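You operate a simulated robot arm through the tools that you are given. There is no shell and no other tool. Be economical: measure what you need, move in short steps, check, and stop when the job is done.

You run a simulated robot arm. Do the job below in one go: nothing can be reset, and whatever is moved stays where it is left.

JOB
Put one spoon of sugar in the blue cup, then tea up to its line.
Fine: tea from the jug; lid on the sugar pot, spoon and jug back. Set down upright: jug.

It is judged by the outcome, as a careful person would: the job done as asked, and still so three seconds after it is handed in. It fails if anything else is knocked over, pushed out of place, dropped, spilled or broken. Lids that push on must go on centred and level and be pressed home; caps that screw on are set level and turned clockwise until they are tight.

ROBOT AND FRAMES
A 7-joint arm with a two-finger parallel gripper, fixed in place. Base frame: the origin is at the foot of the arm, x ahead of it, y to its left, z up; the work surface is at about z = 0. Units: m, degrees, N and s.
With the tool pointing down near the work surface it reaches from about 0.24 to 0.62 m from the base axis. Its first joint turns from -66.0 to 66.0 degrees. Payload 2.6 kg.
Tool frame: the origin (TCP) lies between the finger pads and is the grasp point; the fingertips stand 0.03 m ahead of it; z points along the fingers, y is the line along which they close. Largest opening 0.094 m; finger width 0.028, thickness 0.01; the body of the gripper, 0.05 by 0.096 m, starts 0.055 m behind the TCP.
Orientation is told as [roll, pitch, yaw] about the base's x, y, z axes, in that order, counted from this pose: with the fingers straight down and closing along the base's y, the tool's x points along the base's -x, its y along +y and its z along -z.

CONTROLS
- The arm moves only by the tool jog_arm. Its argument "increments" is a list of rows, each an object of numbers (a shift or turn left out is 0, a gripper value left out holds the last): "ax", "ay", "az": the turn, a rotation vector about the tool's x, y, z in degrees; "tx", "ty", "tz": the shift along the tool's x, y, z in cm; "grip": the opening in per cent of the stroke, from 0 (shut) to 100 (fully open). In form: [{"ax": .., "ay": .., "az": .., "tx": .., "ty": .., "tz": .., "grip": ..}, ...]. A call has 1 to 8 rows; each row shifts and turns the commanded pose from where the row before left it, along the tool's axes as they then stand. A row lasts 0.2 s, in which the tool goes at most 0.05 m and 8.6 degrees; a call with a longer step from one row to the next is refused whole, and so is a gripper value outside its range. A pose out of reach is approached as far as the arm can. The call stops where the force on the tool passes 90 N (or 10 N more than at its start, if that is more) or the arm is blocked; 0.2 s more then pass. The fingers move at their own pace (about 0.072 m/s each) and stop on an object; they squeeze with about 21 N. The grip force told is the motor's: it shows also when the fingers shut on nothing. Time passes only in rows, and 0.2 s behind the last, so rows that do not move let the fingers close. The reply holds the time, the measured pose of the TCP, the force on the tool along the base axes, the opening and the grip force, in the units named above and with some noise, with the torque about the TCP (base axes, N m) and any sound that the robot's microphone picked up, and new pictures: "pictures" is both (left out), scene, wrist or none.
- Cameras (640 x 400 px; columns grow to the right, rows downward): "scene" is fixed at [0.0367, 0.4326, 0.5636]; the picture's right is [-0.78, -0.63, 0.00], its down [-0.35, 0.43, -0.83] and it looks along [0.52, -0.65, -0.56] (base axes); focal length 214 px, centre (320, 200). "wrist" rides on the gripper at [0.076, 0.014, -0.103] in the tool frame; the picture's right is [-0.18, 0.98, 0.00], its down [-0.75, -0.14, -0.64] and it looks along [-0.63, -0.12, 0.77] (tool axes); focal length 243 px, centre (320, 200). There is no depth. A picture from a camera that has moved, and an enlarged one, comes with that camera's place and axes in the base frame and with its lens.
- inspect(camera, box): a new picture of the part [left, top, right, bottom] of that camera's present view, enlarged. It takes no simulated time.
- finish_job(): hands the job in; it is judged then, once.

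Work in short steps. Places have to be worked out from the pictures, the camera data and where the tool is seen: move nearer, look again, correct. Check each grasp and each placing, and mend what went wrong. You have 120 turns and 200 pictures in all, those below and enlarged ones among them. Open the gripper and draw the arm clear of the work before you hand the job in, unless the task says otherwise; then end with one line.

The tools are called after "Request:" by a JSON object that holds its "op" and its "data". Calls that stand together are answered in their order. jog_arm: Moves the arm, as the interface text tells. Its arguments: {"type":"object","properties":{"increments":{"type":"array","items":{"type":"object","properties":{"ax":{"type":"number"},"ay":{"type":"number"},"az":{"type":"number"},"tx":{"type":"number"},"ty":{"type":"number"},"tz":{"type":"number"},"grip":{"type":"number"}}}},"pictures":{"type":"string","enum":["both","scene","wrist","none"]}},"required":["increments"]} The other tools are called the same way: inspect (camera, box) takes an enlarged picture of a part of a camera's view; finish_job () hands the job in.

At the start:

```text
clock: 0.0
ee_pos: [0.3603, 0.0387, 0.4209]
tcp_rot: [0.0, 0.0, 0.1]
ft_force: [0.1, -0.2, 1.0]
moment: [0.02, -0.01, 0.03]
grip_width: 0.0941
grasp_force: 0.1
```

scene: 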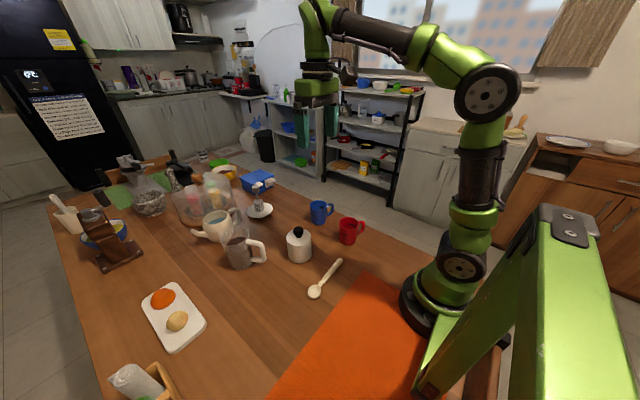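
wrist: 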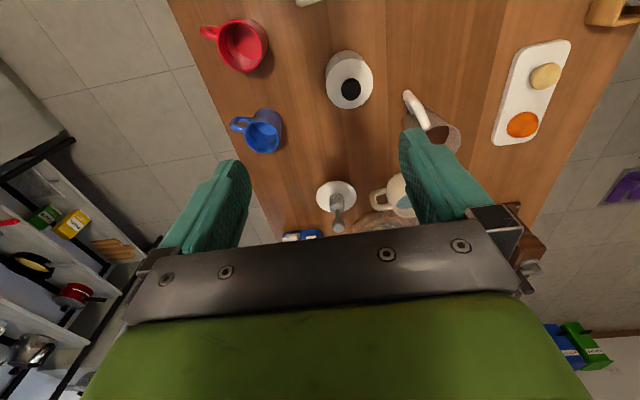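

I'll take enlarged views of the work area first to identify the objects.

Request:
{"op": "inspect", "data": {"camera": "scene", "box": [180, 160, 380, 310]}}

Request:
{"op": "inspect", "data": {"camera": "wrist", "box": [190, 0, 490, 240]}}

Request:
{"op": "inspect", "data": {"camera": "scene", "box": [40, 140, 240, 290]}}

```text
2.67 times, centred on (280, 235) of scene
camera zoom: at [0.0367, 0.4326, 0.5636], right [-0.78, -0.63, 0.0], down [-0.35, 0.43, -0.83], along [0.52, -0.65, -0.56], focal length 572 px, centre (427, 107)
```

zoom: 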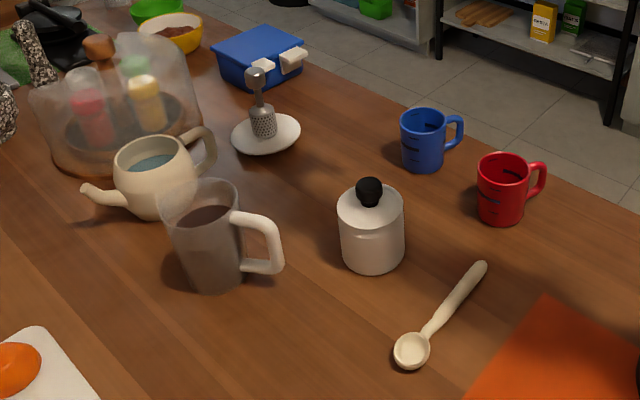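

```text
1.67 times, centred on (340, 120) of wrist
camera zoom: at [0.2822, 0.0529, 0.5235], right [0.18, 0.98, 0.0], down [0.75, -0.14, 0.64], along [0.63, -0.12, -0.77], focal length 404 px, centre (287, 333)
```

zoom: 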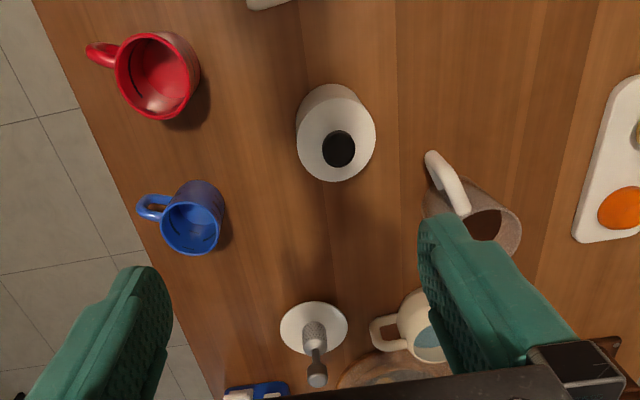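

```text
2.67 times, centred on (140, 215) of scene
camera zoom: at [0.0367, 0.4326, 0.5636], right [-0.78, -0.63, 0.0], down [-0.35, 0.43, -0.83], along [0.52, -0.65, -0.56], focal length 572 px, centre (800, 160)
```

zoom: 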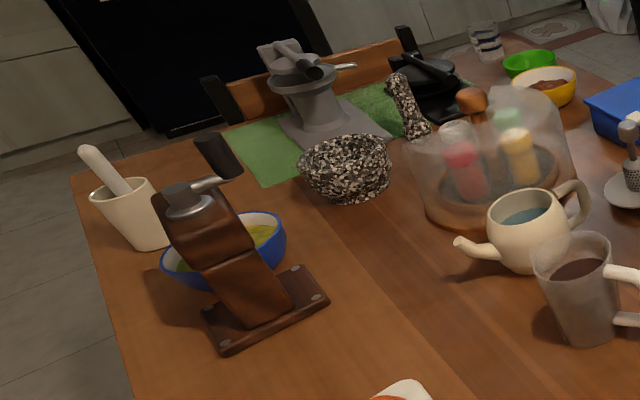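

I judge the sugar pot to be near (0.40, 0.08), the blue cup (0.466, -0.10), the red cup (0.315, -0.08), the tea jug (0.527, 0.225), and the spoon near the mat. I lower the arm a bit for closer views.

Request:
{"op": "jog_arm", "data": {"increments": [{"tx": 4, "tz": 3}, {"tx": 4, "tz": 3}, {"tz": 4}], "pictures": "wrist"}}

Request:
{"op": "inspect", "data": {"camera": "wrist", "box": [160, 0, 400, 150]}}

Request:
{"op": "inspect", "data": {"camera": "scene", "box": [210, 190, 370, 310]}}

Request:
{"op": "inspect", "data": {"camera": "scene", "box": [220, 220, 280, 280]}}

Request:
{"op": "inspect", "data": {"camera": "scene", "box": [300, 190, 370, 250]}}

```text
clock: 0.8
ee_pos: [0.2794, 0.0432, 0.3214]
tcp_rot: [0.0, -0.2, 0.0]
ft_force: [-0.2, -0.3, -0.2]
moment: [0.01, 0.0, 0.01]
grip_width: 0.0941
grasp_force: 0.1
camera wrist: at [0.2023, 0.0564, 0.4231], right [0.19, 0.98, 0.0], down [0.75, -0.14, 0.64], along [0.63, -0.12, -0.77], focal length 243 px, centre (320, 200)
```

wrist: 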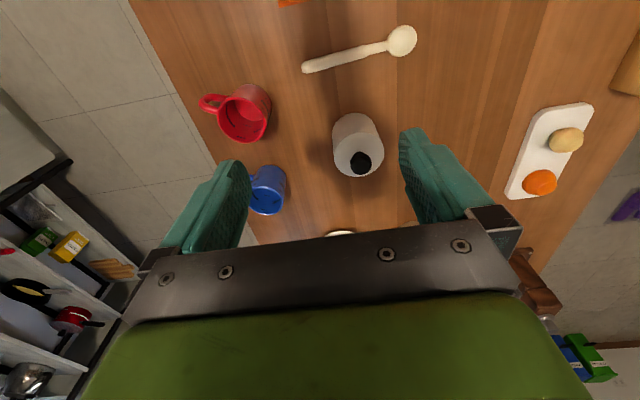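

```text
2.67 times, centred on (280, 75) of wrist
camera zoom: at [0.2023, 0.0564, 0.4231], right [0.19, 0.98, 0.0], down [0.75, -0.14, 0.64], along [0.63, -0.12, -0.77], focal length 647 px, centre (427, 533)
```

zoom: 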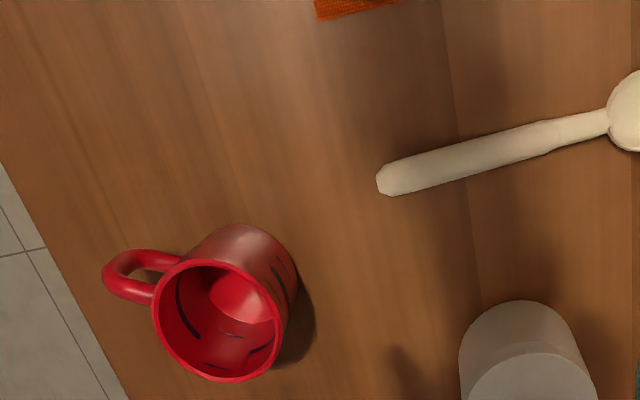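

```text
3.33 times, centred on (290, 250) of scene
camera zoom: at [0.0367, 0.4326, 0.5636], right [-0.78, -0.63, 0.0], down [-0.35, 0.43, -0.83], along [0.52, -0.65, -0.56], focal length 715 px, centre (420, 33)
```

zoom: 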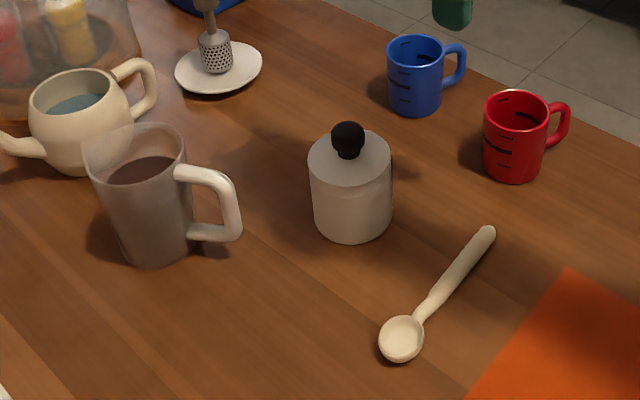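

```text
6.67 times, centred on (250, 250) of scene
camera zoom: at [0.0367, 0.4326, 0.5636], right [-0.78, -0.63, 0.0], down [-0.35, 0.43, -0.83], along [0.52, -0.65, -0.56], focal length 1430 px, centre (787, -133)
```

zoom: 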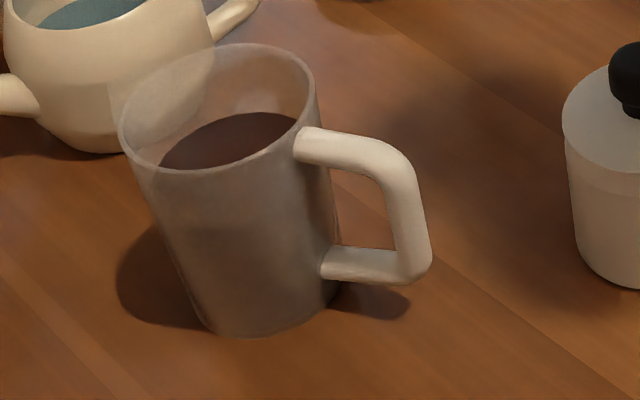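

```text
6.67 times, centred on (335, 220) of scene
camera zoom: at [0.0367, 0.4326, 0.5636], right [-0.78, -0.63, 0.0], down [-0.35, 0.43, -0.83], along [0.52, -0.65, -0.56], focal length 1430 px, centre (220, 67)
```

zoom: 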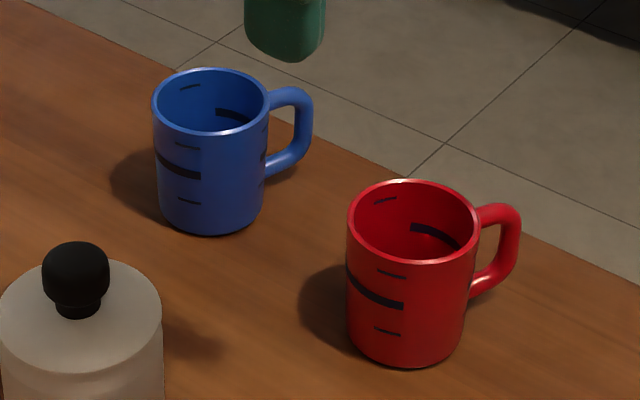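

The sugar pot has a flat lid with a black knob, at about (0.40, 0.082), knob around z 0.10–0.12. The cup line is the thick mark mid-height. I move above the knob first.

Request:
{"op": "jog_arm", "data": {"increments": [{"tx": -4, "ty": 1.3, "tz": 2}, {"tx": -4, "ty": 1.3, "tz": 2}, {"tx": -4, "ty": 1.3, "tz": 2, "grip": 70}, {"tz": 4, "grip": 70}, {"tz": 4, "grip": 70}], "pictures": "both"}}

Request:
{"op": "inspect", "data": {"camera": "scene", "box": [250, 180, 350, 280]}}

```text
clock: 2.0
ee_pos: [0.398, 0.0814, 0.1816]
tcp_rot: [0.0, 0.0, -0.1]
ft_force: [-0.5, 0.3, 0.3]
moment: [-0.02, 0.05, 0.02]
grip_width: 0.0658
grasp_force: 0.1
camera wrist: at [0.3217, 0.0951, 0.2824], right [0.19, 0.98, 0.0], down [0.75, -0.14, 0.64], along [0.63, -0.12, -0.77], focal length 243 px, centre (320, 200)
```

scene: 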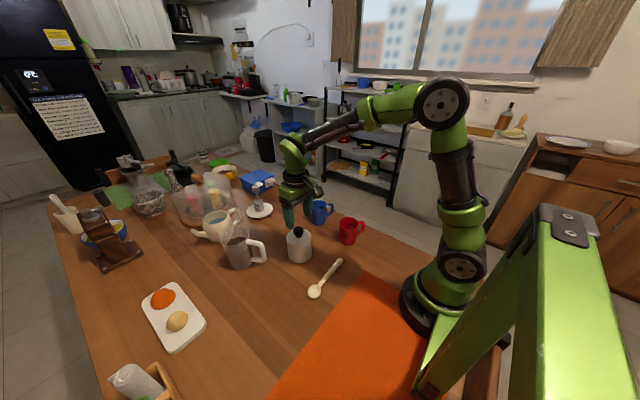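
wrist: 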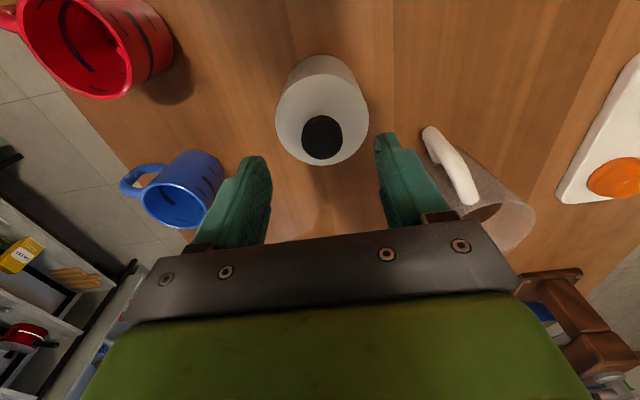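

```text
4.00 times, centred on (300, 230) of scene
camera zoom: at [0.0367, 0.4326, 0.5636], right [-0.78, -0.63, 0.0], down [-0.35, 0.43, -0.83], along [0.52, -0.65, -0.56], focal length 858 px, centre (400, 80)
```

zoom: 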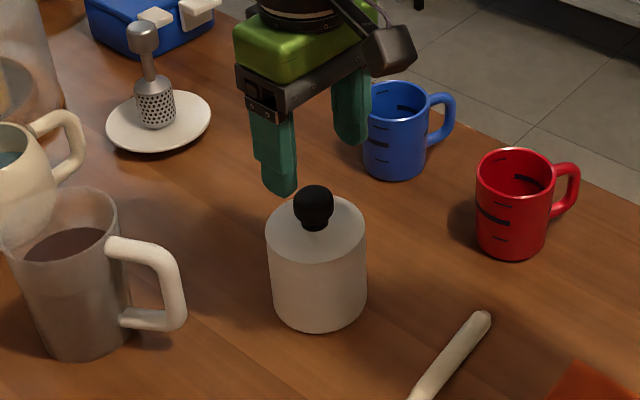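

The knob sits at about (0.402, 0.081), straight below. I lower to about z 0.125 and close.

Request:
{"op": "jog_arm", "data": {"increments": [{"tx": -0.4, "tz": 3}, {"tz": 2.7}, {"grip": 0}, {"grip": 0}, {"grip": 0}], "pictures": "wrist"}}

Request:
{"op": "inspect", "data": {"camera": "scene", "box": [260, 190, 340, 270]}}

```text
clock: 3.2
ee_pos: [0.4009, 0.0796, 0.1243]
tcp_rot: [0.0, 0.0, -0.1]
ft_force: [0.6, 0.8, -0.1]
moment: [0.02, 0.01, -0.01]
grip_width: 0.0308
grasp_force: 20.8
camera wrist: at [0.3251, 0.0936, 0.2262], right [0.18, 0.98, 0.0], down [0.75, -0.14, 0.64], along [0.63, -0.12, -0.77], focal length 243 px, centre (320, 200)
```

wrist: 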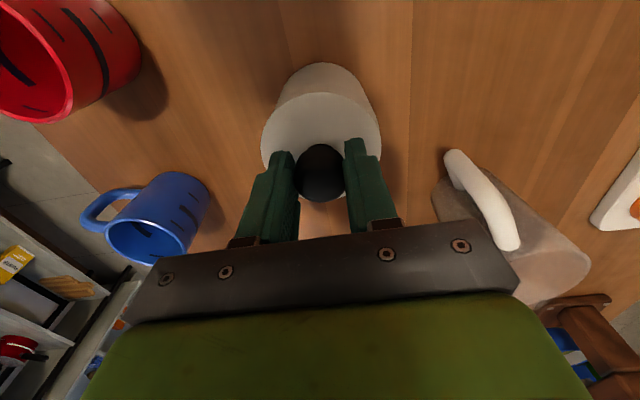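

```text
5.00 times, centred on (300, 230) of scene
camera zoom: at [0.0367, 0.4326, 0.5636], right [-0.78, -0.63, 0.0], down [-0.35, 0.43, -0.83], along [0.52, -0.65, -0.56], focal length 1072 px, centre (420, 50)
```

zoom: 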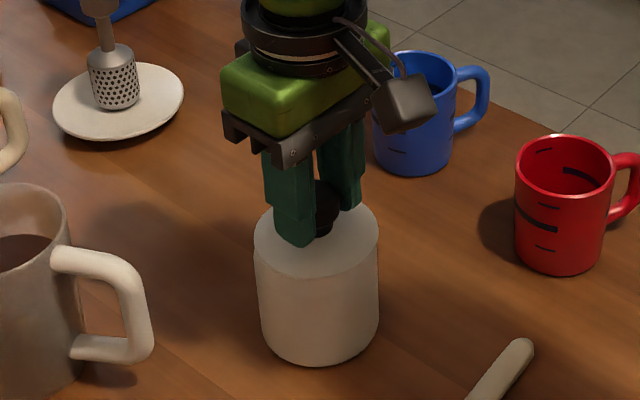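

The knob is gripped (width 31 mm). I lift gently to see whether the lid comes off by pulling.

Request:
{"op": "jog_arm", "data": {"increments": [{"tz": -0.3}, {"tz": -0.4}, {"tz": -0.5}], "pictures": "wrist"}}

Request:
{"op": "inspect", "data": {"camera": "scene", "box": [260, 190, 340, 270]}}

```text
clock: 4.0
ee_pos: [0.403, 0.0797, 0.136]
tcp_rot: [-0.1, 0.0, -0.1]
ft_force: [-1.1, -0.6, 0.3]
moment: [0.01, -0.01, 0.03]
grip_width: 0.0308
grasp_force: 21.1
camera wrist: at [0.3263, 0.0922, 0.2393], right [0.19, 0.98, 0.0], down [0.75, -0.14, 0.64], along [0.63, -0.12, -0.77], focal length 243 px, centre (320, 200)
```

wrist: 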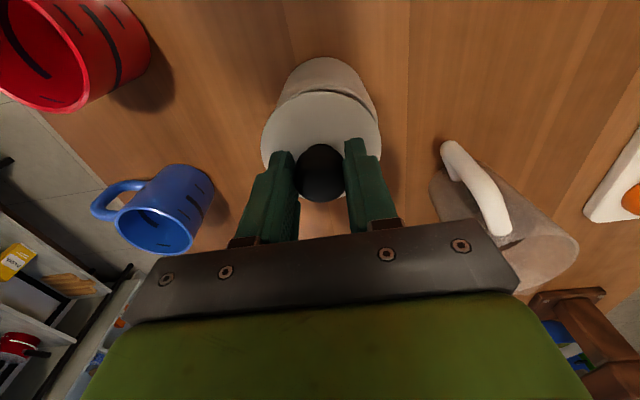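

```text
5.00 times, centred on (300, 230) of scene
camera zoom: at [0.0367, 0.4326, 0.5636], right [-0.78, -0.63, 0.0], down [-0.35, 0.43, -0.83], along [0.52, -0.65, -0.56], focal length 1072 px, centre (420, 50)
```

zoom: 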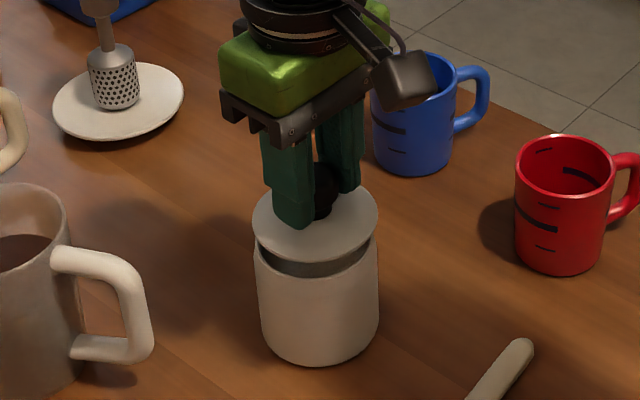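

The lid just lifts off. I carry it to a free spot near (0.34, 0.29) on the left.

Request:
{"op": "jog_arm", "data": {"increments": [{"tz": -3}, {"tz": -3}, {"tx": 1.5, "ty": 4}, {"tx": 1.5, "ty": 4}, {"tx": 1.6, "ty": 4.5}, {"tx": 1.6, "ty": 4.5}, {"ty": 4}], "pictures": "both"}}

Request:
{"op": "inspect", "data": {"camera": "scene", "box": [250, 210, 350, 310]}}

```text
clock: 5.6
ee_pos: [0.3407, 0.2837, 0.1941]
tcp_rot: [0.0, -0.1, -0.1]
ft_force: [0.1, 0.1, 0.3]
moment: [0.0, 0.01, 0.01]
grip_width: 0.0309
grasp_force: 21.1
camera wrist: at [0.2637, 0.2988, 0.2965], right [0.19, 0.98, 0.0], down [0.75, -0.14, 0.64], along [0.63, -0.12, -0.77], focal length 243 px, centre (320, 200)
```

scene: 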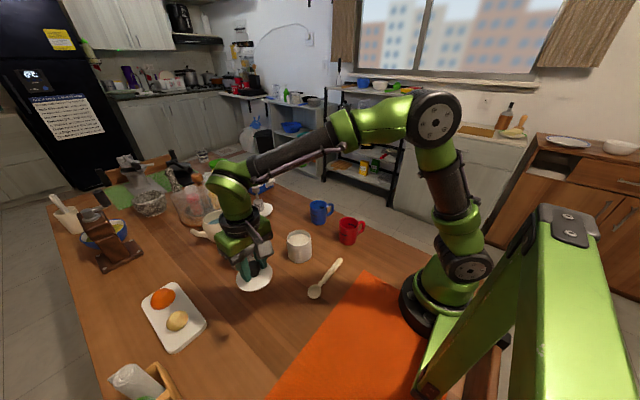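
wrist: 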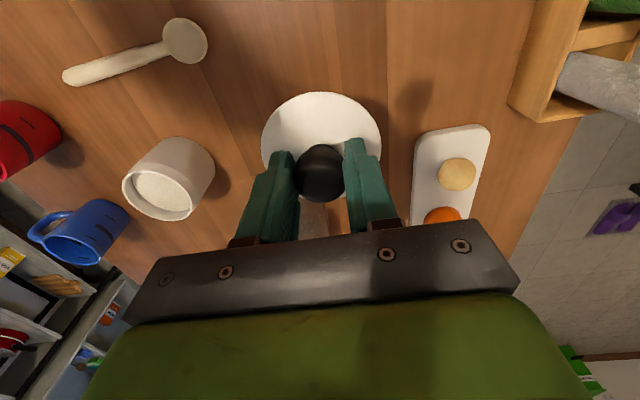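

```text
4.00 times, centred on (300, 260) of scene
camera zoom: at [0.0367, 0.4326, 0.5636], right [-0.78, -0.63, 0.0], down [-0.35, 0.43, -0.83], along [0.52, -0.65, -0.56], focal length 858 px, centre (400, -40)
```

zoom: 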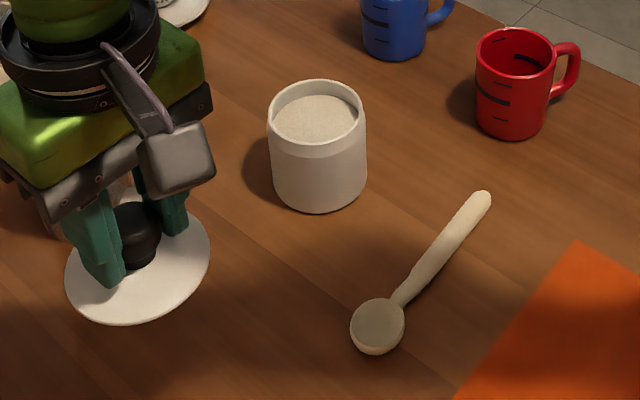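

Sugar is visible about a centimetre below the rim. I lower the lid towards the table.

Request:
{"op": "jog_arm", "data": {"increments": [{"tz": 4}, {"tz": 4}, {"tz": 3}, {"tz": 1}], "pictures": "none"}}

Request:
{"op": "inspect", "data": {"camera": "scene", "box": [210, 240, 310, 310]}}

```text
clock: 6.6
ee_pos: [0.3413, 0.2888, 0.0753]
tcp_rot: [0.0, 0.0, -0.2]
ft_force: [0.0, 0.2, -0.5]
moment: [-0.01, -0.03, 0.03]
grip_width: 0.0308
grasp_force: 20.8
```

```text
5.71 times, centred on (260, 275) of scene
camera zoom: at [0.0367, 0.4326, 0.5636], right [-0.78, -0.63, 0.0], down [-0.35, 0.43, -0.83], along [0.52, -0.65, -0.56], focal length 1226 px, centre (663, -229)
```

zoom: 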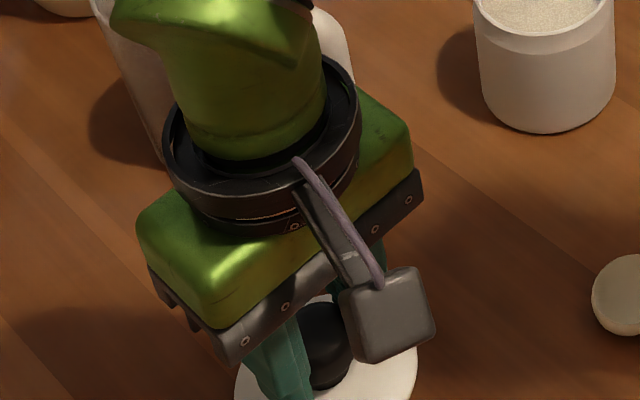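

I descend in small steps to feel contact with the table.

Request:
{"op": "jog_arm", "data": {"increments": [{"tz": 0.7}, {"tz": 0.5}, {"tz": 0.5}, {"tz": 0.3}], "pictures": "none"}}

```text
clock: 7.6
ee_pos: [0.3413, 0.2891, 0.0549]
tcp_rot: [0.0, 0.0, 0.0]
ft_force: [-1.2, 0.2, -0.7]
moment: [0.01, -0.02, 0.0]
grip_width: 0.0307
grasp_force: 21.0
```

Request:
{"op": "jog_arm", "data": {"increments": [{"tz": 0.3}, {"tz": 0.2}, {"tz": 0.2}], "pictures": "none"}}

Request:
{"op": "inspect", "data": {"camera": "wrist", "box": [220, 60, 420, 240]}}

```text
clock: 8.4
ee_pos: [0.3423, 0.2885, 0.0513]
tcp_rot: [0.1, -0.3, -0.1]
ft_force: [-6.3, -4.2, 28.2]
moment: [-0.21, 0.11, -0.06]
grip_width: 0.0306
grasp_force: 21.1
```

```text
2.22 times, centred on (320, 150) of wrist
camera zoom: at [0.2649, 0.3018, 0.1521], right [0.19, 0.98, 0.0], down [0.75, -0.14, 0.64], along [0.63, -0.12, -0.76], focal length 539 px, centre (320, 311)
```

zoom: 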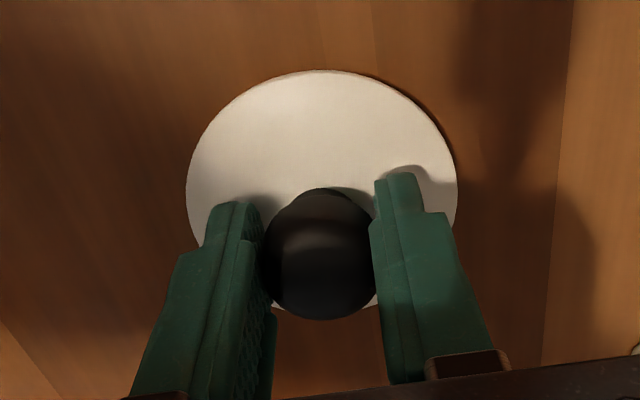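

Contact (28 N): the lid is on the table at TCP z 0.0515. I relax slightly, open the fingers and go up.

Request:
{"op": "jog_arm", "data": {"increments": [{"tz": -0.2}, {"grip": 75}, {"grip": 75}, {"tz": -4}, {"tz": -4}, {"tz": -4}], "pictures": "both"}}

Request:
{"op": "inspect", "data": {"camera": "wrist", "box": [50, 0, 290, 160]}}

Request:
{"op": "inspect", "data": {"camera": "scene", "box": [210, 220, 350, 310]}}

```text
clock: 9.8
ee_pos: [0.341, 0.2884, 0.1722]
tcp_rot: [0.1, 0.0, -0.1]
ft_force: [-1.5, -0.8, -0.4]
moment: [0.02, -0.02, 0.03]
grip_width: 0.0705
grasp_force: 0.0
camera wrist: at [0.2653, 0.302, 0.2743], right [0.18, 0.98, 0.0], down [0.75, -0.14, 0.64], along [0.63, -0.12, -0.77], focal length 243 px, centre (320, 200)
```

scene: 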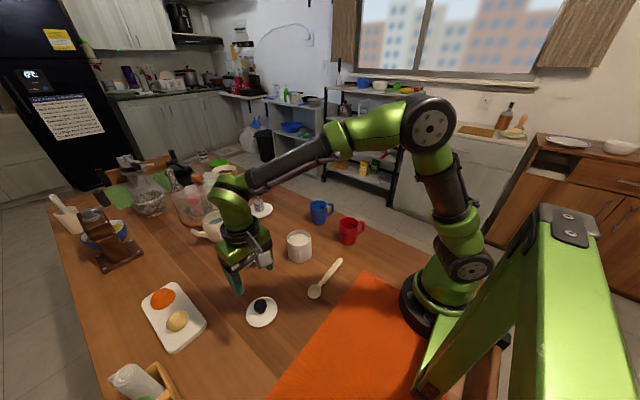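
wrist: 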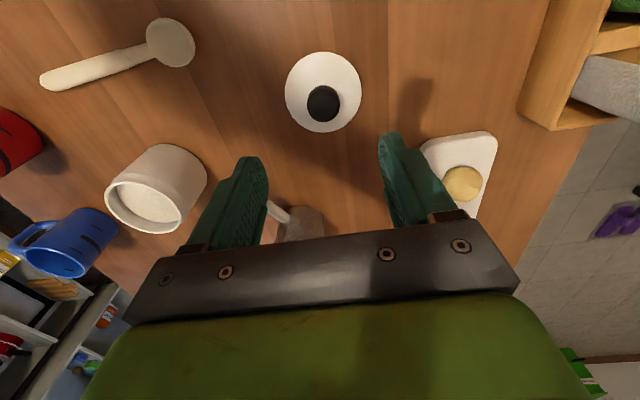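

```text
2.50 times, centred on (170, 80) of wrist
camera zoom: at [0.2653, 0.302, 0.2743], right [0.18, 0.98, 0.0], down [0.75, -0.14, 0.64], along [0.63, -0.12, -0.77], focal length 606 px, centre (695, 500)
```

zoom: 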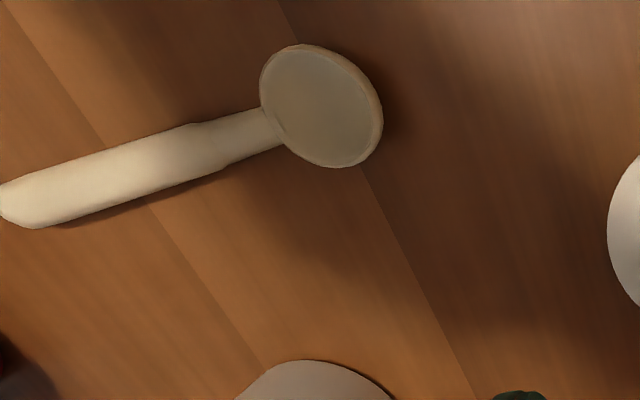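

```text
4.44 times, centred on (280, 265) of scene
camera zoom: at [0.0367, 0.4326, 0.5636], right [-0.78, -0.63, 0.0], down [-0.35, 0.43, -0.83], along [0.52, -0.65, -0.56], focal length 953 px, centre (498, -89)
```

zoom: 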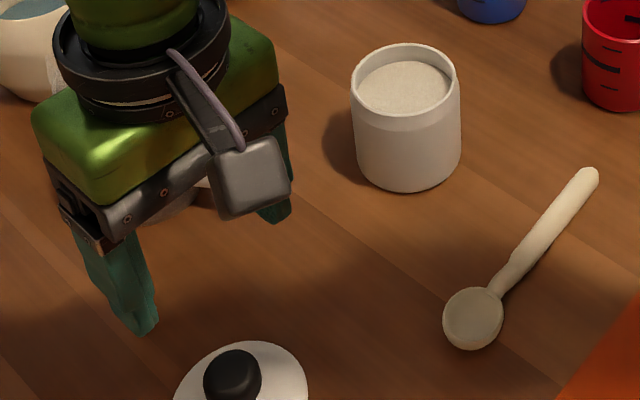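

The lid rests at about (0.342, 0.289). The spoon lies from bowl (0.271, 0.166) to handle end (0.282, 0.02). I move above its handle, then turn the gripper ~94° so that it closes across it.

Request:
{"op": "jog_arm", "data": {"increments": [{"tx": 1.3, "ty": -4.6}, {"tx": 1.2, "ty": -4.6}, {"tx": 1.2, "ty": -4.6}, {"tx": 1.3, "ty": -4.6}, {"tx": 1.2, "ty": -4.4}, {"az": -8.5}, {"az": -8.5}, {"az": -8.5}], "pictures": "none"}}

Request:
{"op": "jog_arm", "data": {"increments": [{"az": -8.5}, {"az": -8.5}, {"az": -8.5}, {"az": -8.5}, {"az": -8.5}, {"az": -8.5}, {"az": -8.5}, {"az": -8.5}], "pictures": "both"}}

Request:
{"op": "inspect", "data": {"camera": "scene", "box": [270, 220, 390, 310]}}

```text
clock: 11.6
ee_pos: [0.2797, 0.0601, 0.1716]
tcp_rot: [0.1, 0.0, 25.6]
ft_force: [-0.5, 0.1, 0.6]
moment: [-0.02, 0.0, 0.0]
grip_width: 0.0705
grasp_force: 0.1
```

```text
clock: 13.4
ee_pos: [0.2792, 0.0605, 0.1726]
tcp_rot: [-0.1, 0.1, 93.5]
ft_force: [0.1, -0.6, -0.4]
moment: [0.0, 0.01, 0.01]
grip_width: 0.0707
grasp_force: 0.2
camera wrist: at [0.2691, -0.0174, 0.2737], right [-0.99, 0.12, 0.0], down [0.09, 0.76, 0.64], along [0.08, 0.64, -0.77], focal length 243 px, centre (320, 200)
```

scene: 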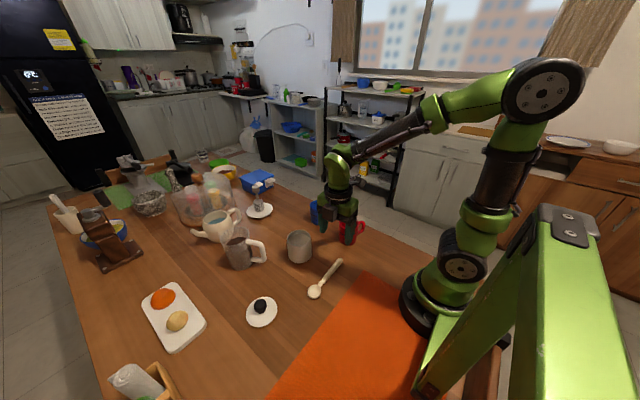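
wrist: 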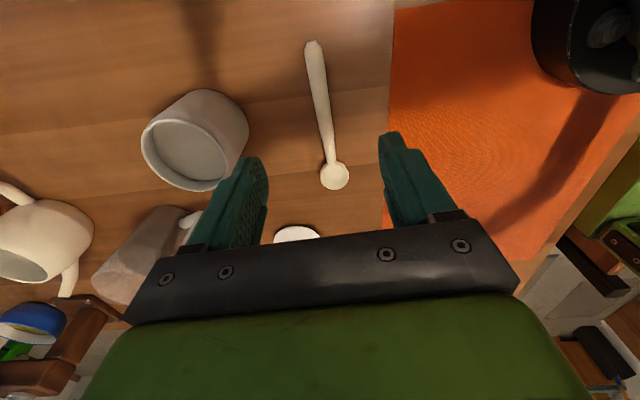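

```text
4.44 times, centred on (330, 265) of scene
camera zoom: at [0.0367, 0.4326, 0.5636], right [-0.78, -0.63, 0.0], down [-0.35, 0.43, -0.83], along [0.52, -0.65, -0.56], focal length 953 px, centre (276, -89)
```

zoom: 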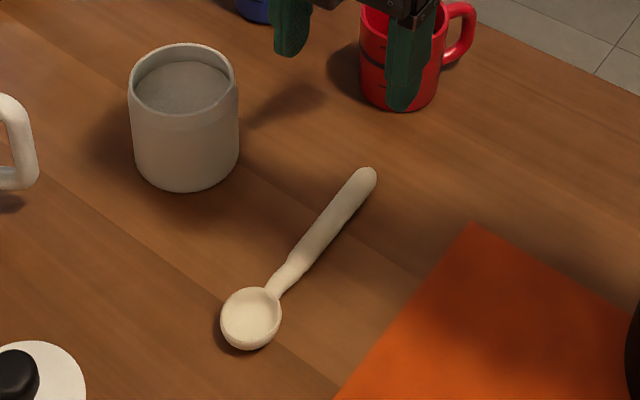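

The gripper is centred over the handle. I lower to z ≈ 0.034 and close.

Request:
{"op": "jog_arm", "data": {"increments": [{"tz": 4.5, "grip": 50}, {"tz": 4.5, "grip": 50}, {"tz": 3.5}, {"tz": 1.3}, {"grip": 0}, {"grip": 0}, {"grip": 0}], "pictures": "wrist"}}

Request:
{"op": "inspect", "data": {"camera": "scene", "box": [270, 220, 390, 310]}}

```text
clock: 15.0
ee_pos: [0.281, 0.0616, 0.0317]
tcp_rot: [0.0, 0.0, 93.5]
ft_force: [-0.6, -0.2, 0.5]
moment: [-0.03, 0.0, 0.03]
grip_width: 0.0166
grasp_force: 21.0
camera wrist: at [0.2709, -0.0166, 0.1328], right [-0.99, 0.12, 0.0], down [0.1, 0.76, 0.64], along [0.08, 0.64, -0.77], focal length 243 px, centre (320, 200)
```

wrist: 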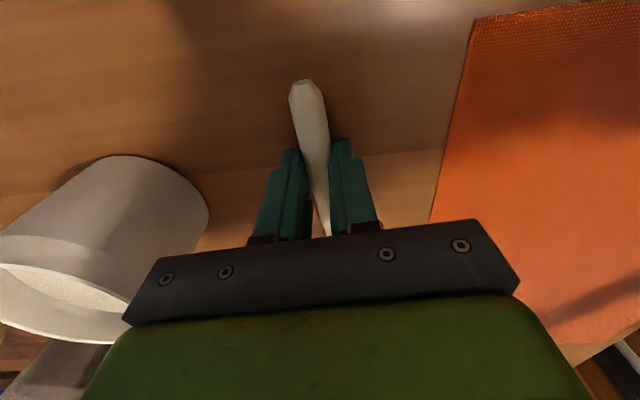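

```text
4.44 times, centred on (330, 265) of scene
camera zoom: at [0.0367, 0.4326, 0.5636], right [-0.78, -0.63, 0.0], down [-0.35, 0.43, -0.83], along [0.52, -0.65, -0.56], focal length 953 px, centre (276, -89)
```

zoom: 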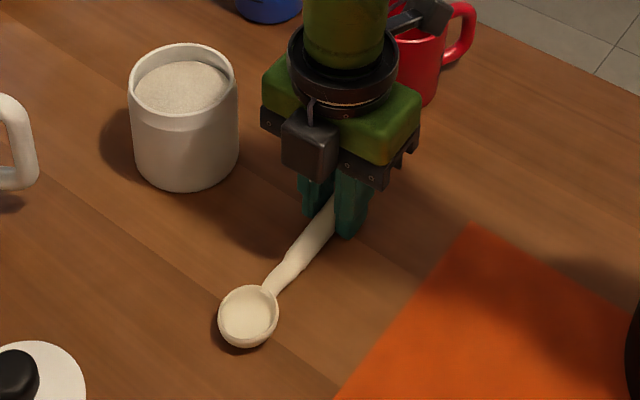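

The handle is gripped (16.6 mm) at (0.281, 0.0616, 0.0317). I lift it and check the hold.

Request:
{"op": "jog_arm", "data": {"increments": [{"tz": -1}, {"tz": -3}, {"tz": -4.5}, {"tz": -4.5}, {"tz": -4}], "pictures": "none"}}

Request:
{"op": "inspect", "data": {"camera": "scene", "box": [250, 160, 410, 280]}}

```text
clock: 16.2
ee_pos: [0.2775, 0.0622, 0.2034]
tcp_rot: [0.1, 0.0, 93.4]
ft_force: [0.4, -0.4, -0.5]
moment: [-0.02, -0.01, -0.01]
grip_width: 0.0169
grasp_force: 21.0
```

```text
3.33 times, centred on (330, 220) of scene
camera zoom: at [0.0367, 0.4326, 0.5636], right [-0.78, -0.63, 0.0], down [-0.35, 0.43, -0.83], along [0.52, -0.65, -0.56], focal length 715 px, centre (287, 133)
```

zoom: 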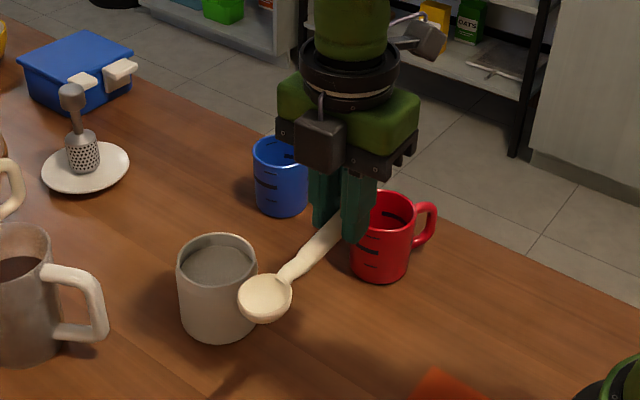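

The spoon is held well; the bowl centre is about 10 cm ahead of the grip and 1.6 cm along the tool axis. I move so that the bowl will come above the pot and tilt it down about 42°.

Request:
{"op": "jog_arm", "data": {"increments": [{"tx": 1.6, "ty": -4.2}, {"tx": 1.6, "ty": -4.2}, {"tx": 1.6, "ty": -4.3}, {"ay": 8.4}, {"ay": 8.4}, {"ay": 8.4}, {"ay": 8.4}, {"ay": 8.4}], "pictures": "wrist"}}

Request:
{"op": "inspect", "data": {"camera": "scene", "box": [250, 180, 370, 270]}}

```text
clock: 18.0
ee_pos: [0.4097, 0.0201, 0.2018]
tcp_rot: [0.0, 42.0, 93.4]
ft_force: [-0.5, -0.4, 0.2]
moment: [-0.04, 0.01, -0.01]
grip_width: 0.0166
grasp_force: 21.4
camera wrist: at [0.3938, 0.0314, 0.3287], right [-0.99, 0.08, -0.12], down [0.08, 1.0, -0.03], along [0.12, -0.04, -0.99], focal length 243 px, centre (320, 200)
```

wrist: 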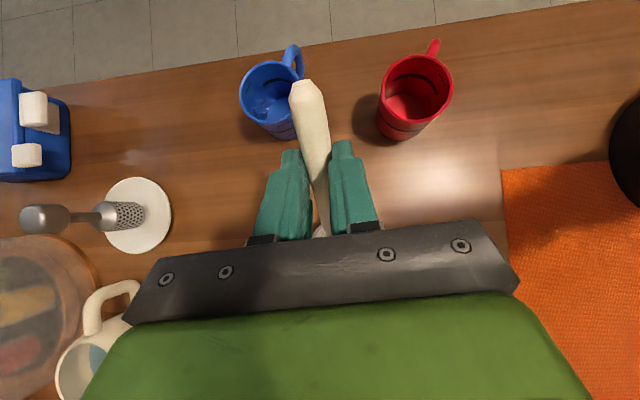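

```text
4.44 times, centred on (310, 225) of scene
camera zoom: at [0.0367, 0.4326, 0.5636], right [-0.78, -0.63, 0.0], down [-0.35, 0.43, -0.83], along [0.52, -0.65, -0.56], focal length 953 px, centre (364, 89)
```

zoom: 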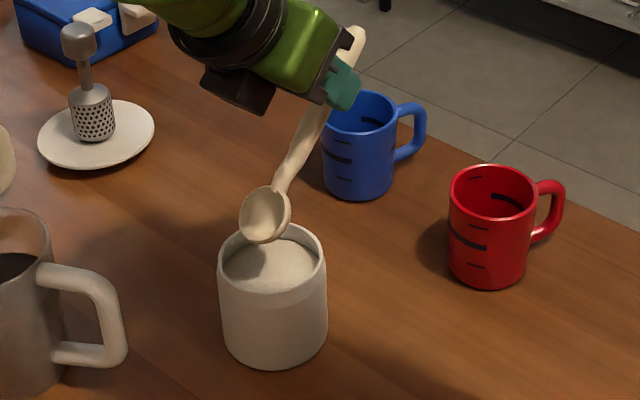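

The bowl is above the pot as predicted (0.404, 0.084, 0.122). I tilt to 50° and plunge about 5.5 cm straight down into the sugar.

Request:
{"op": "jog_arm", "data": {"increments": [{"ay": 8}, {"tx": -2.15, "tz": 1.8}, {"tx": -1.4, "tz": 1.2}, {"tx": -0.75, "tz": 0.63}], "pictures": "none"}}

Request:
{"op": "inspect", "data": {"camera": "scene", "box": [270, 200, 350, 260]}}

```text
clock: 19.0
ee_pos: [0.4097, 0.0204, 0.1464]
tcp_rot: [-0.1, 50.1, 93.6]
ft_force: [0.3, 1.2, 1.1]
moment: [0.06, 0.03, -0.02]
grip_width: 0.0166
grasp_force: 20.8
```

```text
6.67 times, centred on (310, 230) of scene
camera zoom: at [0.0367, 0.4326, 0.5636], right [-0.78, -0.63, 0.0], down [-0.35, 0.43, -0.83], along [0.52, -0.65, -0.56], focal length 1430 px, centre (387, 0)
```

zoom: 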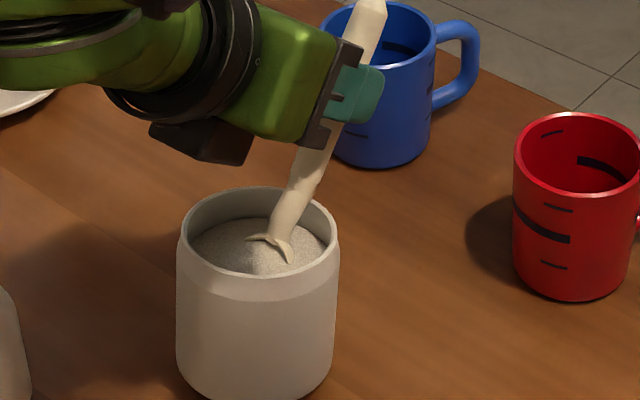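

The bowl is buried in sugar with sugar in it. I scoop forward while slowly levelling and lifting.

Request:
{"op": "jog_arm", "data": {"increments": [{"ay": -4, "tx": 0.09, "tz": 0.21}, {"ay": -4, "tx": 0.09, "tz": 0.21}, {"ay": -4, "tx": 0.42, "tz": 0.08}, {"ay": -4, "tx": 0.41, "tz": 0.08}, {"ay": -4, "tx": 0.52, "tz": 0.12}, {"ay": -4, "tx": 0.53, "tz": 0.11}, {"ay": -4, "tx": 0.54, "tz": -0.17}, {"ay": -4, "tx": 0.55, "tz": -0.17}], "pictures": "none"}}

Request:
{"op": "inspect", "data": {"camera": "scene", "box": [270, 190, 350, 250]}}

```text
clock: 20.8
ee_pos: [0.4121, -0.0115, 0.1608]
tcp_rot: [0.0, 17.9, 93.5]
ft_force: [0.1, 0.1, -0.6]
moment: [-0.03, -0.01, 0.02]
grip_width: 0.0167
grasp_force: 20.8
```

```text
6.67 times, centred on (310, 220) of scene
camera zoom: at [0.0367, 0.4326, 0.5636], right [-0.78, -0.63, 0.0], down [-0.35, 0.43, -0.83], along [0.52, -0.65, -0.56], focal length 1430 px, centre (387, 67)
```

zoom: 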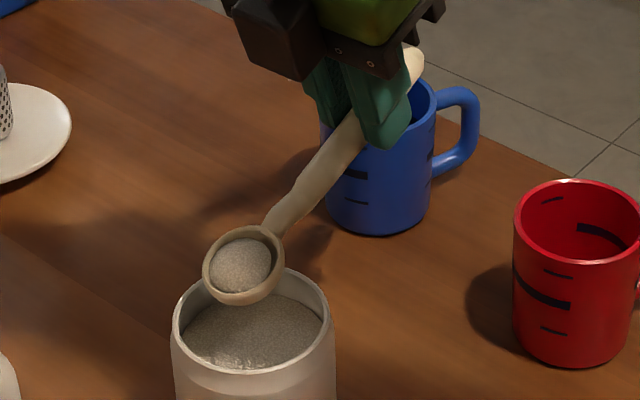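

A good spoonful is in the bowl. I level it the rest of the way and check again.

Request:
{"op": "jog_arm", "data": {"increments": [{"ay": -4, "tx": 0.3, "tz": -0.2}, {"ay": -4, "tx": 0.3, "tz": -0.2}, {"ay": -4, "tx": 0.2, "tz": -0.2}, {"ay": -4, "tx": 0.2, "tz": -0.2}, {"tz": -1}, {"tz": -1}], "pictures": "none"}}

Request:
{"op": "inspect", "data": {"camera": "scene", "box": [270, 180, 350, 240]}}

```text
clock: 22.2
ee_pos: [0.4116, -0.0189, 0.1923]
tcp_rot: [0.0, 2.0, 93.5]
ft_force: [0.4, -0.6, 0.0]
moment: [-0.01, 0.02, -0.01]
grip_width: 0.0169
grasp_force: 21.0
```

```text
6.67 times, centred on (310, 210) of scene
camera zoom: at [0.0367, 0.4326, 0.5636], right [-0.78, -0.63, 0.0], down [-0.35, 0.43, -0.83], along [0.52, -0.65, -0.56], focal length 1430 px, centre (387, 133)
```

zoom: 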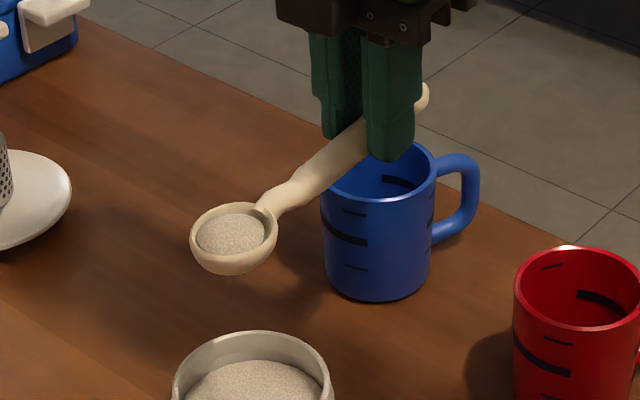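

The spoon is level with sugar. The blue cup is near (0.470, -0.100), rim z ≈ 0.07. I carry the spoon over smoothly.

Request:
{"op": "jog_arm", "data": {"increments": [{"tx": 1.5, "ty": -0.4}, {"tx": 2.5, "ty": -0.75}, {"tx": 3, "ty": -0.9}, {"tx": 3.2, "ty": -0.95}, {"tx": 3.2, "ty": -0.95}, {"tx": 2.8, "ty": -0.8}, {"tx": 1.8, "ty": -0.5}, {"tx": 0.9, "ty": -0.3}], "pictures": "none"}}

Request:
{"op": "inspect", "data": {"camera": "scene", "box": [280, 170, 360, 230]}}

Request:
{"op": "inspect", "data": {"camera": "wrist", "box": [120, 0, 520, 250]}}

```text
clock: 24.0
ee_pos: [0.4766, -0.2041, 0.1986]
tcp_rot: [0.0, 2.0, 93.4]
ft_force: [-0.7, 0.0, -0.6]
moment: [0.0, -0.02, 0.03]
grip_width: 0.0167
grasp_force: 21.1
```

```text
6.67 times, centred on (320, 200) of scene
camera zoom: at [0.0367, 0.4326, 0.5636], right [-0.78, -0.63, 0.0], down [-0.35, 0.43, -0.83], along [0.52, -0.65, -0.56], focal length 1430 px, centre (320, 200)
```

zoom: 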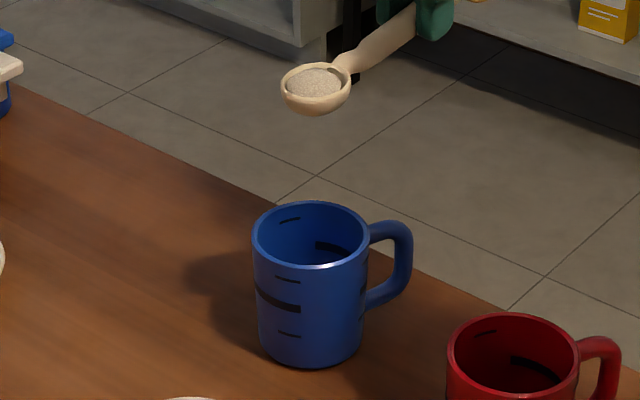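

```text
1.60 times, centred on (320, 125) of wrist
camera zoom: at [0.4662, -0.2784, 0.3028], right [-0.99, 0.12, -0.01], down [0.09, 0.78, 0.62], along [0.08, 0.61, -0.79], focal length 388 px, centre (320, 320)
```

zoom: 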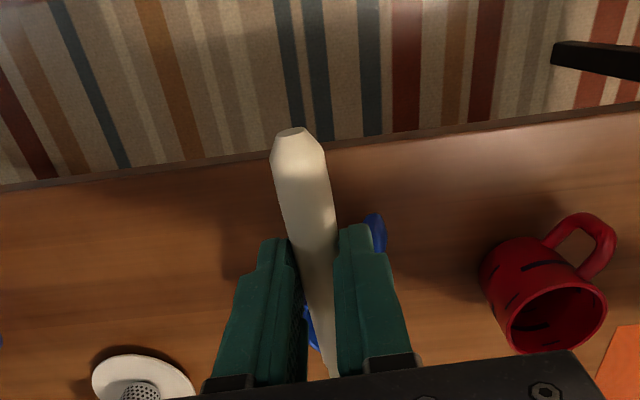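

The bowl is above the cup. I tilt slowly, keeping the bowl over the cup opening, first to 40°.

Request:
{"op": "jog_arm", "data": {"increments": [{"ay": 4.5, "tx": -0.31, "tz": 0.16}, {"ay": 4.5, "tx": -0.31, "tz": 0.16}, {"ay": 4.5, "tx": -0.31, "tz": 0.16}, {"ay": 4.5, "tx": -0.31, "tz": 0.16}, {"ay": 5, "tx": -0.56, "tz": -0.15}, {"ay": 5, "tx": -0.56, "tz": -0.15}, {"ay": 5, "tx": -0.56, "tz": -0.15}], "pictures": "none"}}

Request:
{"op": "inspect", "data": {"camera": "scene", "box": [280, 170, 360, 230]}}

```text
clock: 25.6
ee_pos: [0.477, -0.1743, 0.1861]
tcp_rot: [-0.1, 35.1, 93.4]
ft_force: [0.4, 0.1, -0.8]
moment: [0.02, 0.0, 0.01]
grip_width: 0.017
grasp_force: 20.6
```

```text
6.67 times, centred on (320, 200) of scene
camera zoom: at [0.0367, 0.4326, 0.5636], right [-0.78, -0.63, 0.0], down [-0.35, 0.43, -0.83], along [0.52, -0.65, -0.56], focal length 1430 px, centre (320, 200)
```

zoom: 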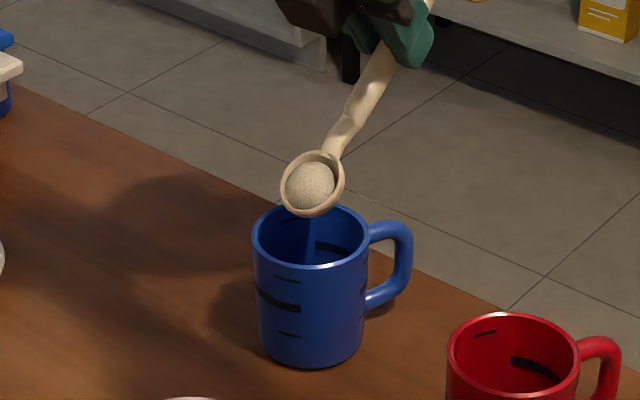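

The sugar is still in the bowl, nicely over the cup. I continue tilting to pour it out.

Request:
{"op": "jog_arm", "data": {"increments": [{"ay": 5, "tx": -0.5, "ty": -0.15, "tz": -0.1}, {"ay": 5, "tx": -0.55, "ty": -0.1, "tz": -0.5}, {"ay": 5, "tx": -0.51, "ty": -0.1, "tz": -0.56}, {"ay": 5, "tx": -0.51, "tz": -0.56}, {"ay": 5, "tx": -0.48, "tz": -0.6}, {"ay": 5, "tx": -0.3, "tz": -0.8}, {"ay": 5, "tx": -0.3, "tz": -0.8}, {"ay": 5, "tx": -0.3, "tz": -0.8}], "pictures": "none"}}

Request:
{"op": "inspect", "data": {"camera": "scene", "box": [280, 170, 360, 230]}}

```text
clock: 27.4
ee_pos: [0.4759, -0.1144, 0.1881]
tcp_rot: [-0.1, 75.0, 93.3]
ft_force: [-0.5, 0.2, -0.1]
moment: [0.09, 0.05, 0.02]
grip_width: 0.0166
grasp_force: 20.9
```

```text
6.67 times, centred on (320, 200) of scene
camera zoom: at [0.0367, 0.4326, 0.5636], right [-0.78, -0.63, 0.0], down [-0.35, 0.43, -0.83], along [0.52, -0.65, -0.56], focal length 1430 px, centre (320, 200)
```

zoom: 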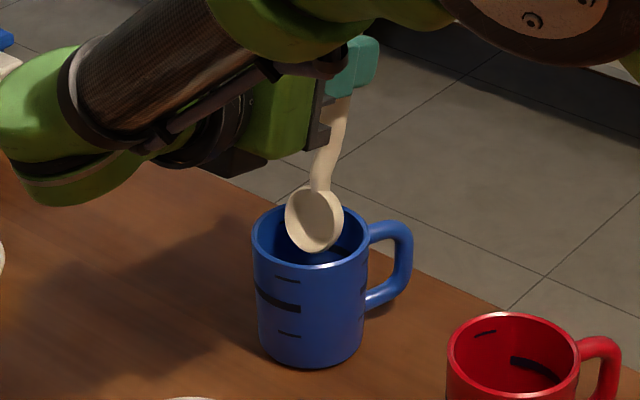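

The bowl has emptied into the cup. I raise the spoon straight up, then level it again.

Request:
{"op": "jog_arm", "data": {"increments": [{"ay": 3}, {}, {"tx": 2, "tz": -0.45}, {"tx": 3, "tz": -0.65}, {"ay": -8}, {"ay": -8}, {"ay": -8}, {"ay": -8}], "pictures": "none"}}

Request:
{"op": "jog_arm", "data": {"increments": [{"ay": -8}, {"ay": -8}, {"ay": -8}, {"ay": -8}, {"ay": -8}, {"ay": -5.8}], "pictures": "both"}}

Request:
{"op": "inspect", "data": {"camera": "scene", "box": [270, 160, 370, 240]}}

```text
clock: 29.2
ee_pos: [0.4754, -0.1152, 0.2381]
tcp_rot: [-0.1, 45.9, 93.4]
ft_force: [-0.1, -0.4, -0.7]
moment: [0.01, -0.02, -0.02]
grip_width: 0.0166
grasp_force: 20.6
```

```text
clock: 30.6
ee_pos: [0.4745, -0.1154, 0.2375]
tcp_rot: [0.1, 0.0, 93.5]
ft_force: [-0.2, -0.1, -0.4]
moment: [-0.02, -0.04, -0.03]
grip_width: 0.0168
grasp_force: 20.9
camera wrist: at [0.465, -0.1918, 0.3387], right [-0.99, 0.12, 0.0], down [0.1, 0.76, 0.64], along [0.08, 0.64, -0.77], focal length 243 px, centre (320, 200)
```

scene: 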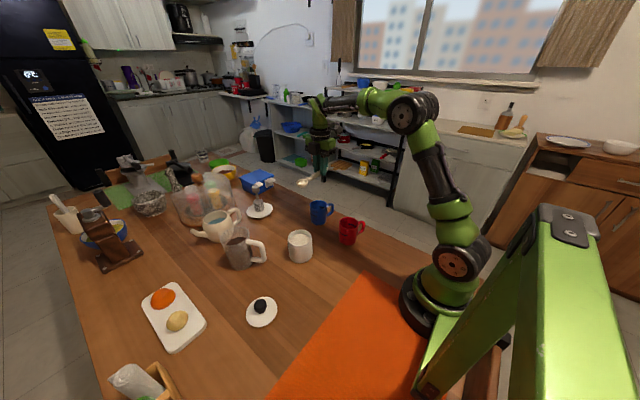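
wrist: 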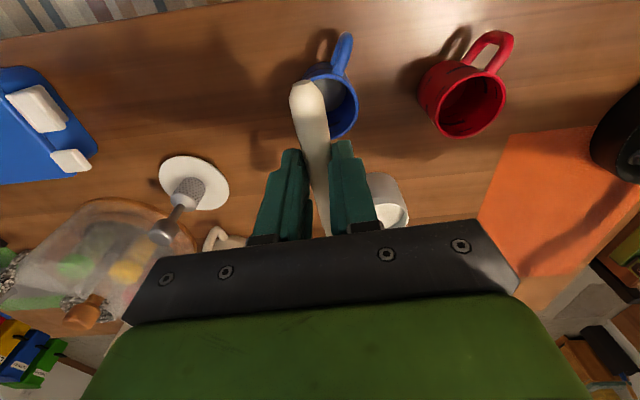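

```text
5.00 times, centred on (320, 200) of scene
camera zoom: at [0.0367, 0.4326, 0.5636], right [-0.78, -0.63, 0.0], down [-0.35, 0.43, -0.83], along [0.52, -0.65, -0.56], focal length 1072 px, centre (320, 200)
```

zoom: 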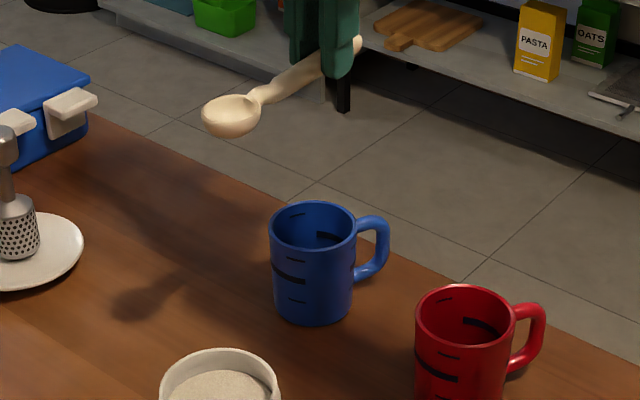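

The spoon is empty and the sugar is in the cup. I carry the spoon back to above where it lay.

Request:
{"op": "jog_arm", "data": {"increments": [{"tx": -3.14, "ty": 3.04}, {"tx": -3.14, "ty": 3.04}, {"tx": -3.14, "ty": 3.04}, {"tx": -3.14, "ty": 3.04}, {"tx": -3.14, "ty": 3.04}, {"tx": -3.15, "ty": 3.03}, {"tz": 4.5}, {"tz": 4.5}], "pictures": "none"}}

Request:
{"op": "jog_arm", "data": {"increments": [{"tz": 4.5}, {"tz": 4}, {"tz": 1.5}, {"tz": 0.5}], "pictures": "none"}}

Request:
{"op": "inspect", "data": {"camera": "scene", "box": [270, 220, 390, 310]}}

```text
clock: 32.4
ee_pos: [0.2827, 0.0608, 0.1483]
tcp_rot: [0.0, 0.2, 93.5]
ft_force: [-0.3, 1.0, 0.6]
moment: [-0.02, 0.02, -0.01]
grip_width: 0.0166
grasp_force: 21.0
```

```text
clock: 33.4
ee_pos: [0.2802, 0.061, 0.041]
tcp_rot: [0.0, 0.2, 93.3]
ft_force: [0.0, 0.7, -0.7]
moment: [-0.04, 0.02, 0.01]
grip_width: 0.0166
grasp_force: 21.2
```

```text
4.44 times, centred on (330, 265) of scene
camera zoom: at [0.0367, 0.4326, 0.5636], right [-0.78, -0.63, 0.0], down [-0.35, 0.43, -0.83], along [0.52, -0.65, -0.56], focal length 953 px, centre (276, -89)
```

zoom: 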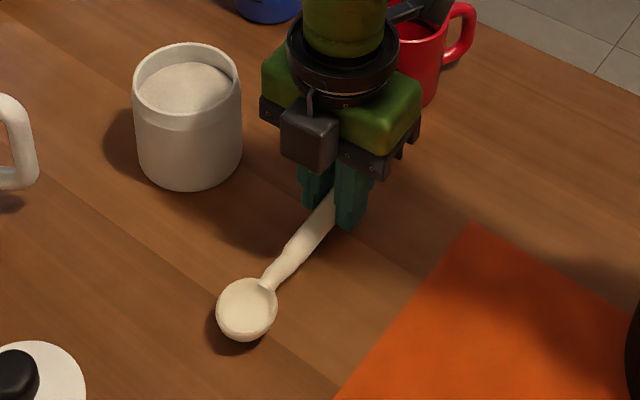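

Pot shifted only by ~3 mm at most. I lower the last 9 mm and release the spoon.

Request:
{"op": "jog_arm", "data": {"increments": [{"tz": 0.5}, {"tz": 0.35}], "pictures": "none"}}

```text
clock: 34.0
ee_pos: [0.2829, 0.0621, 0.0331]
tcp_rot: [0.0, 0.2, 93.5]
ft_force: [0.0, -0.2, -1.2]
moment: [-0.06, 0.01, 0.01]
grip_width: 0.0168
grasp_force: 21.2
```

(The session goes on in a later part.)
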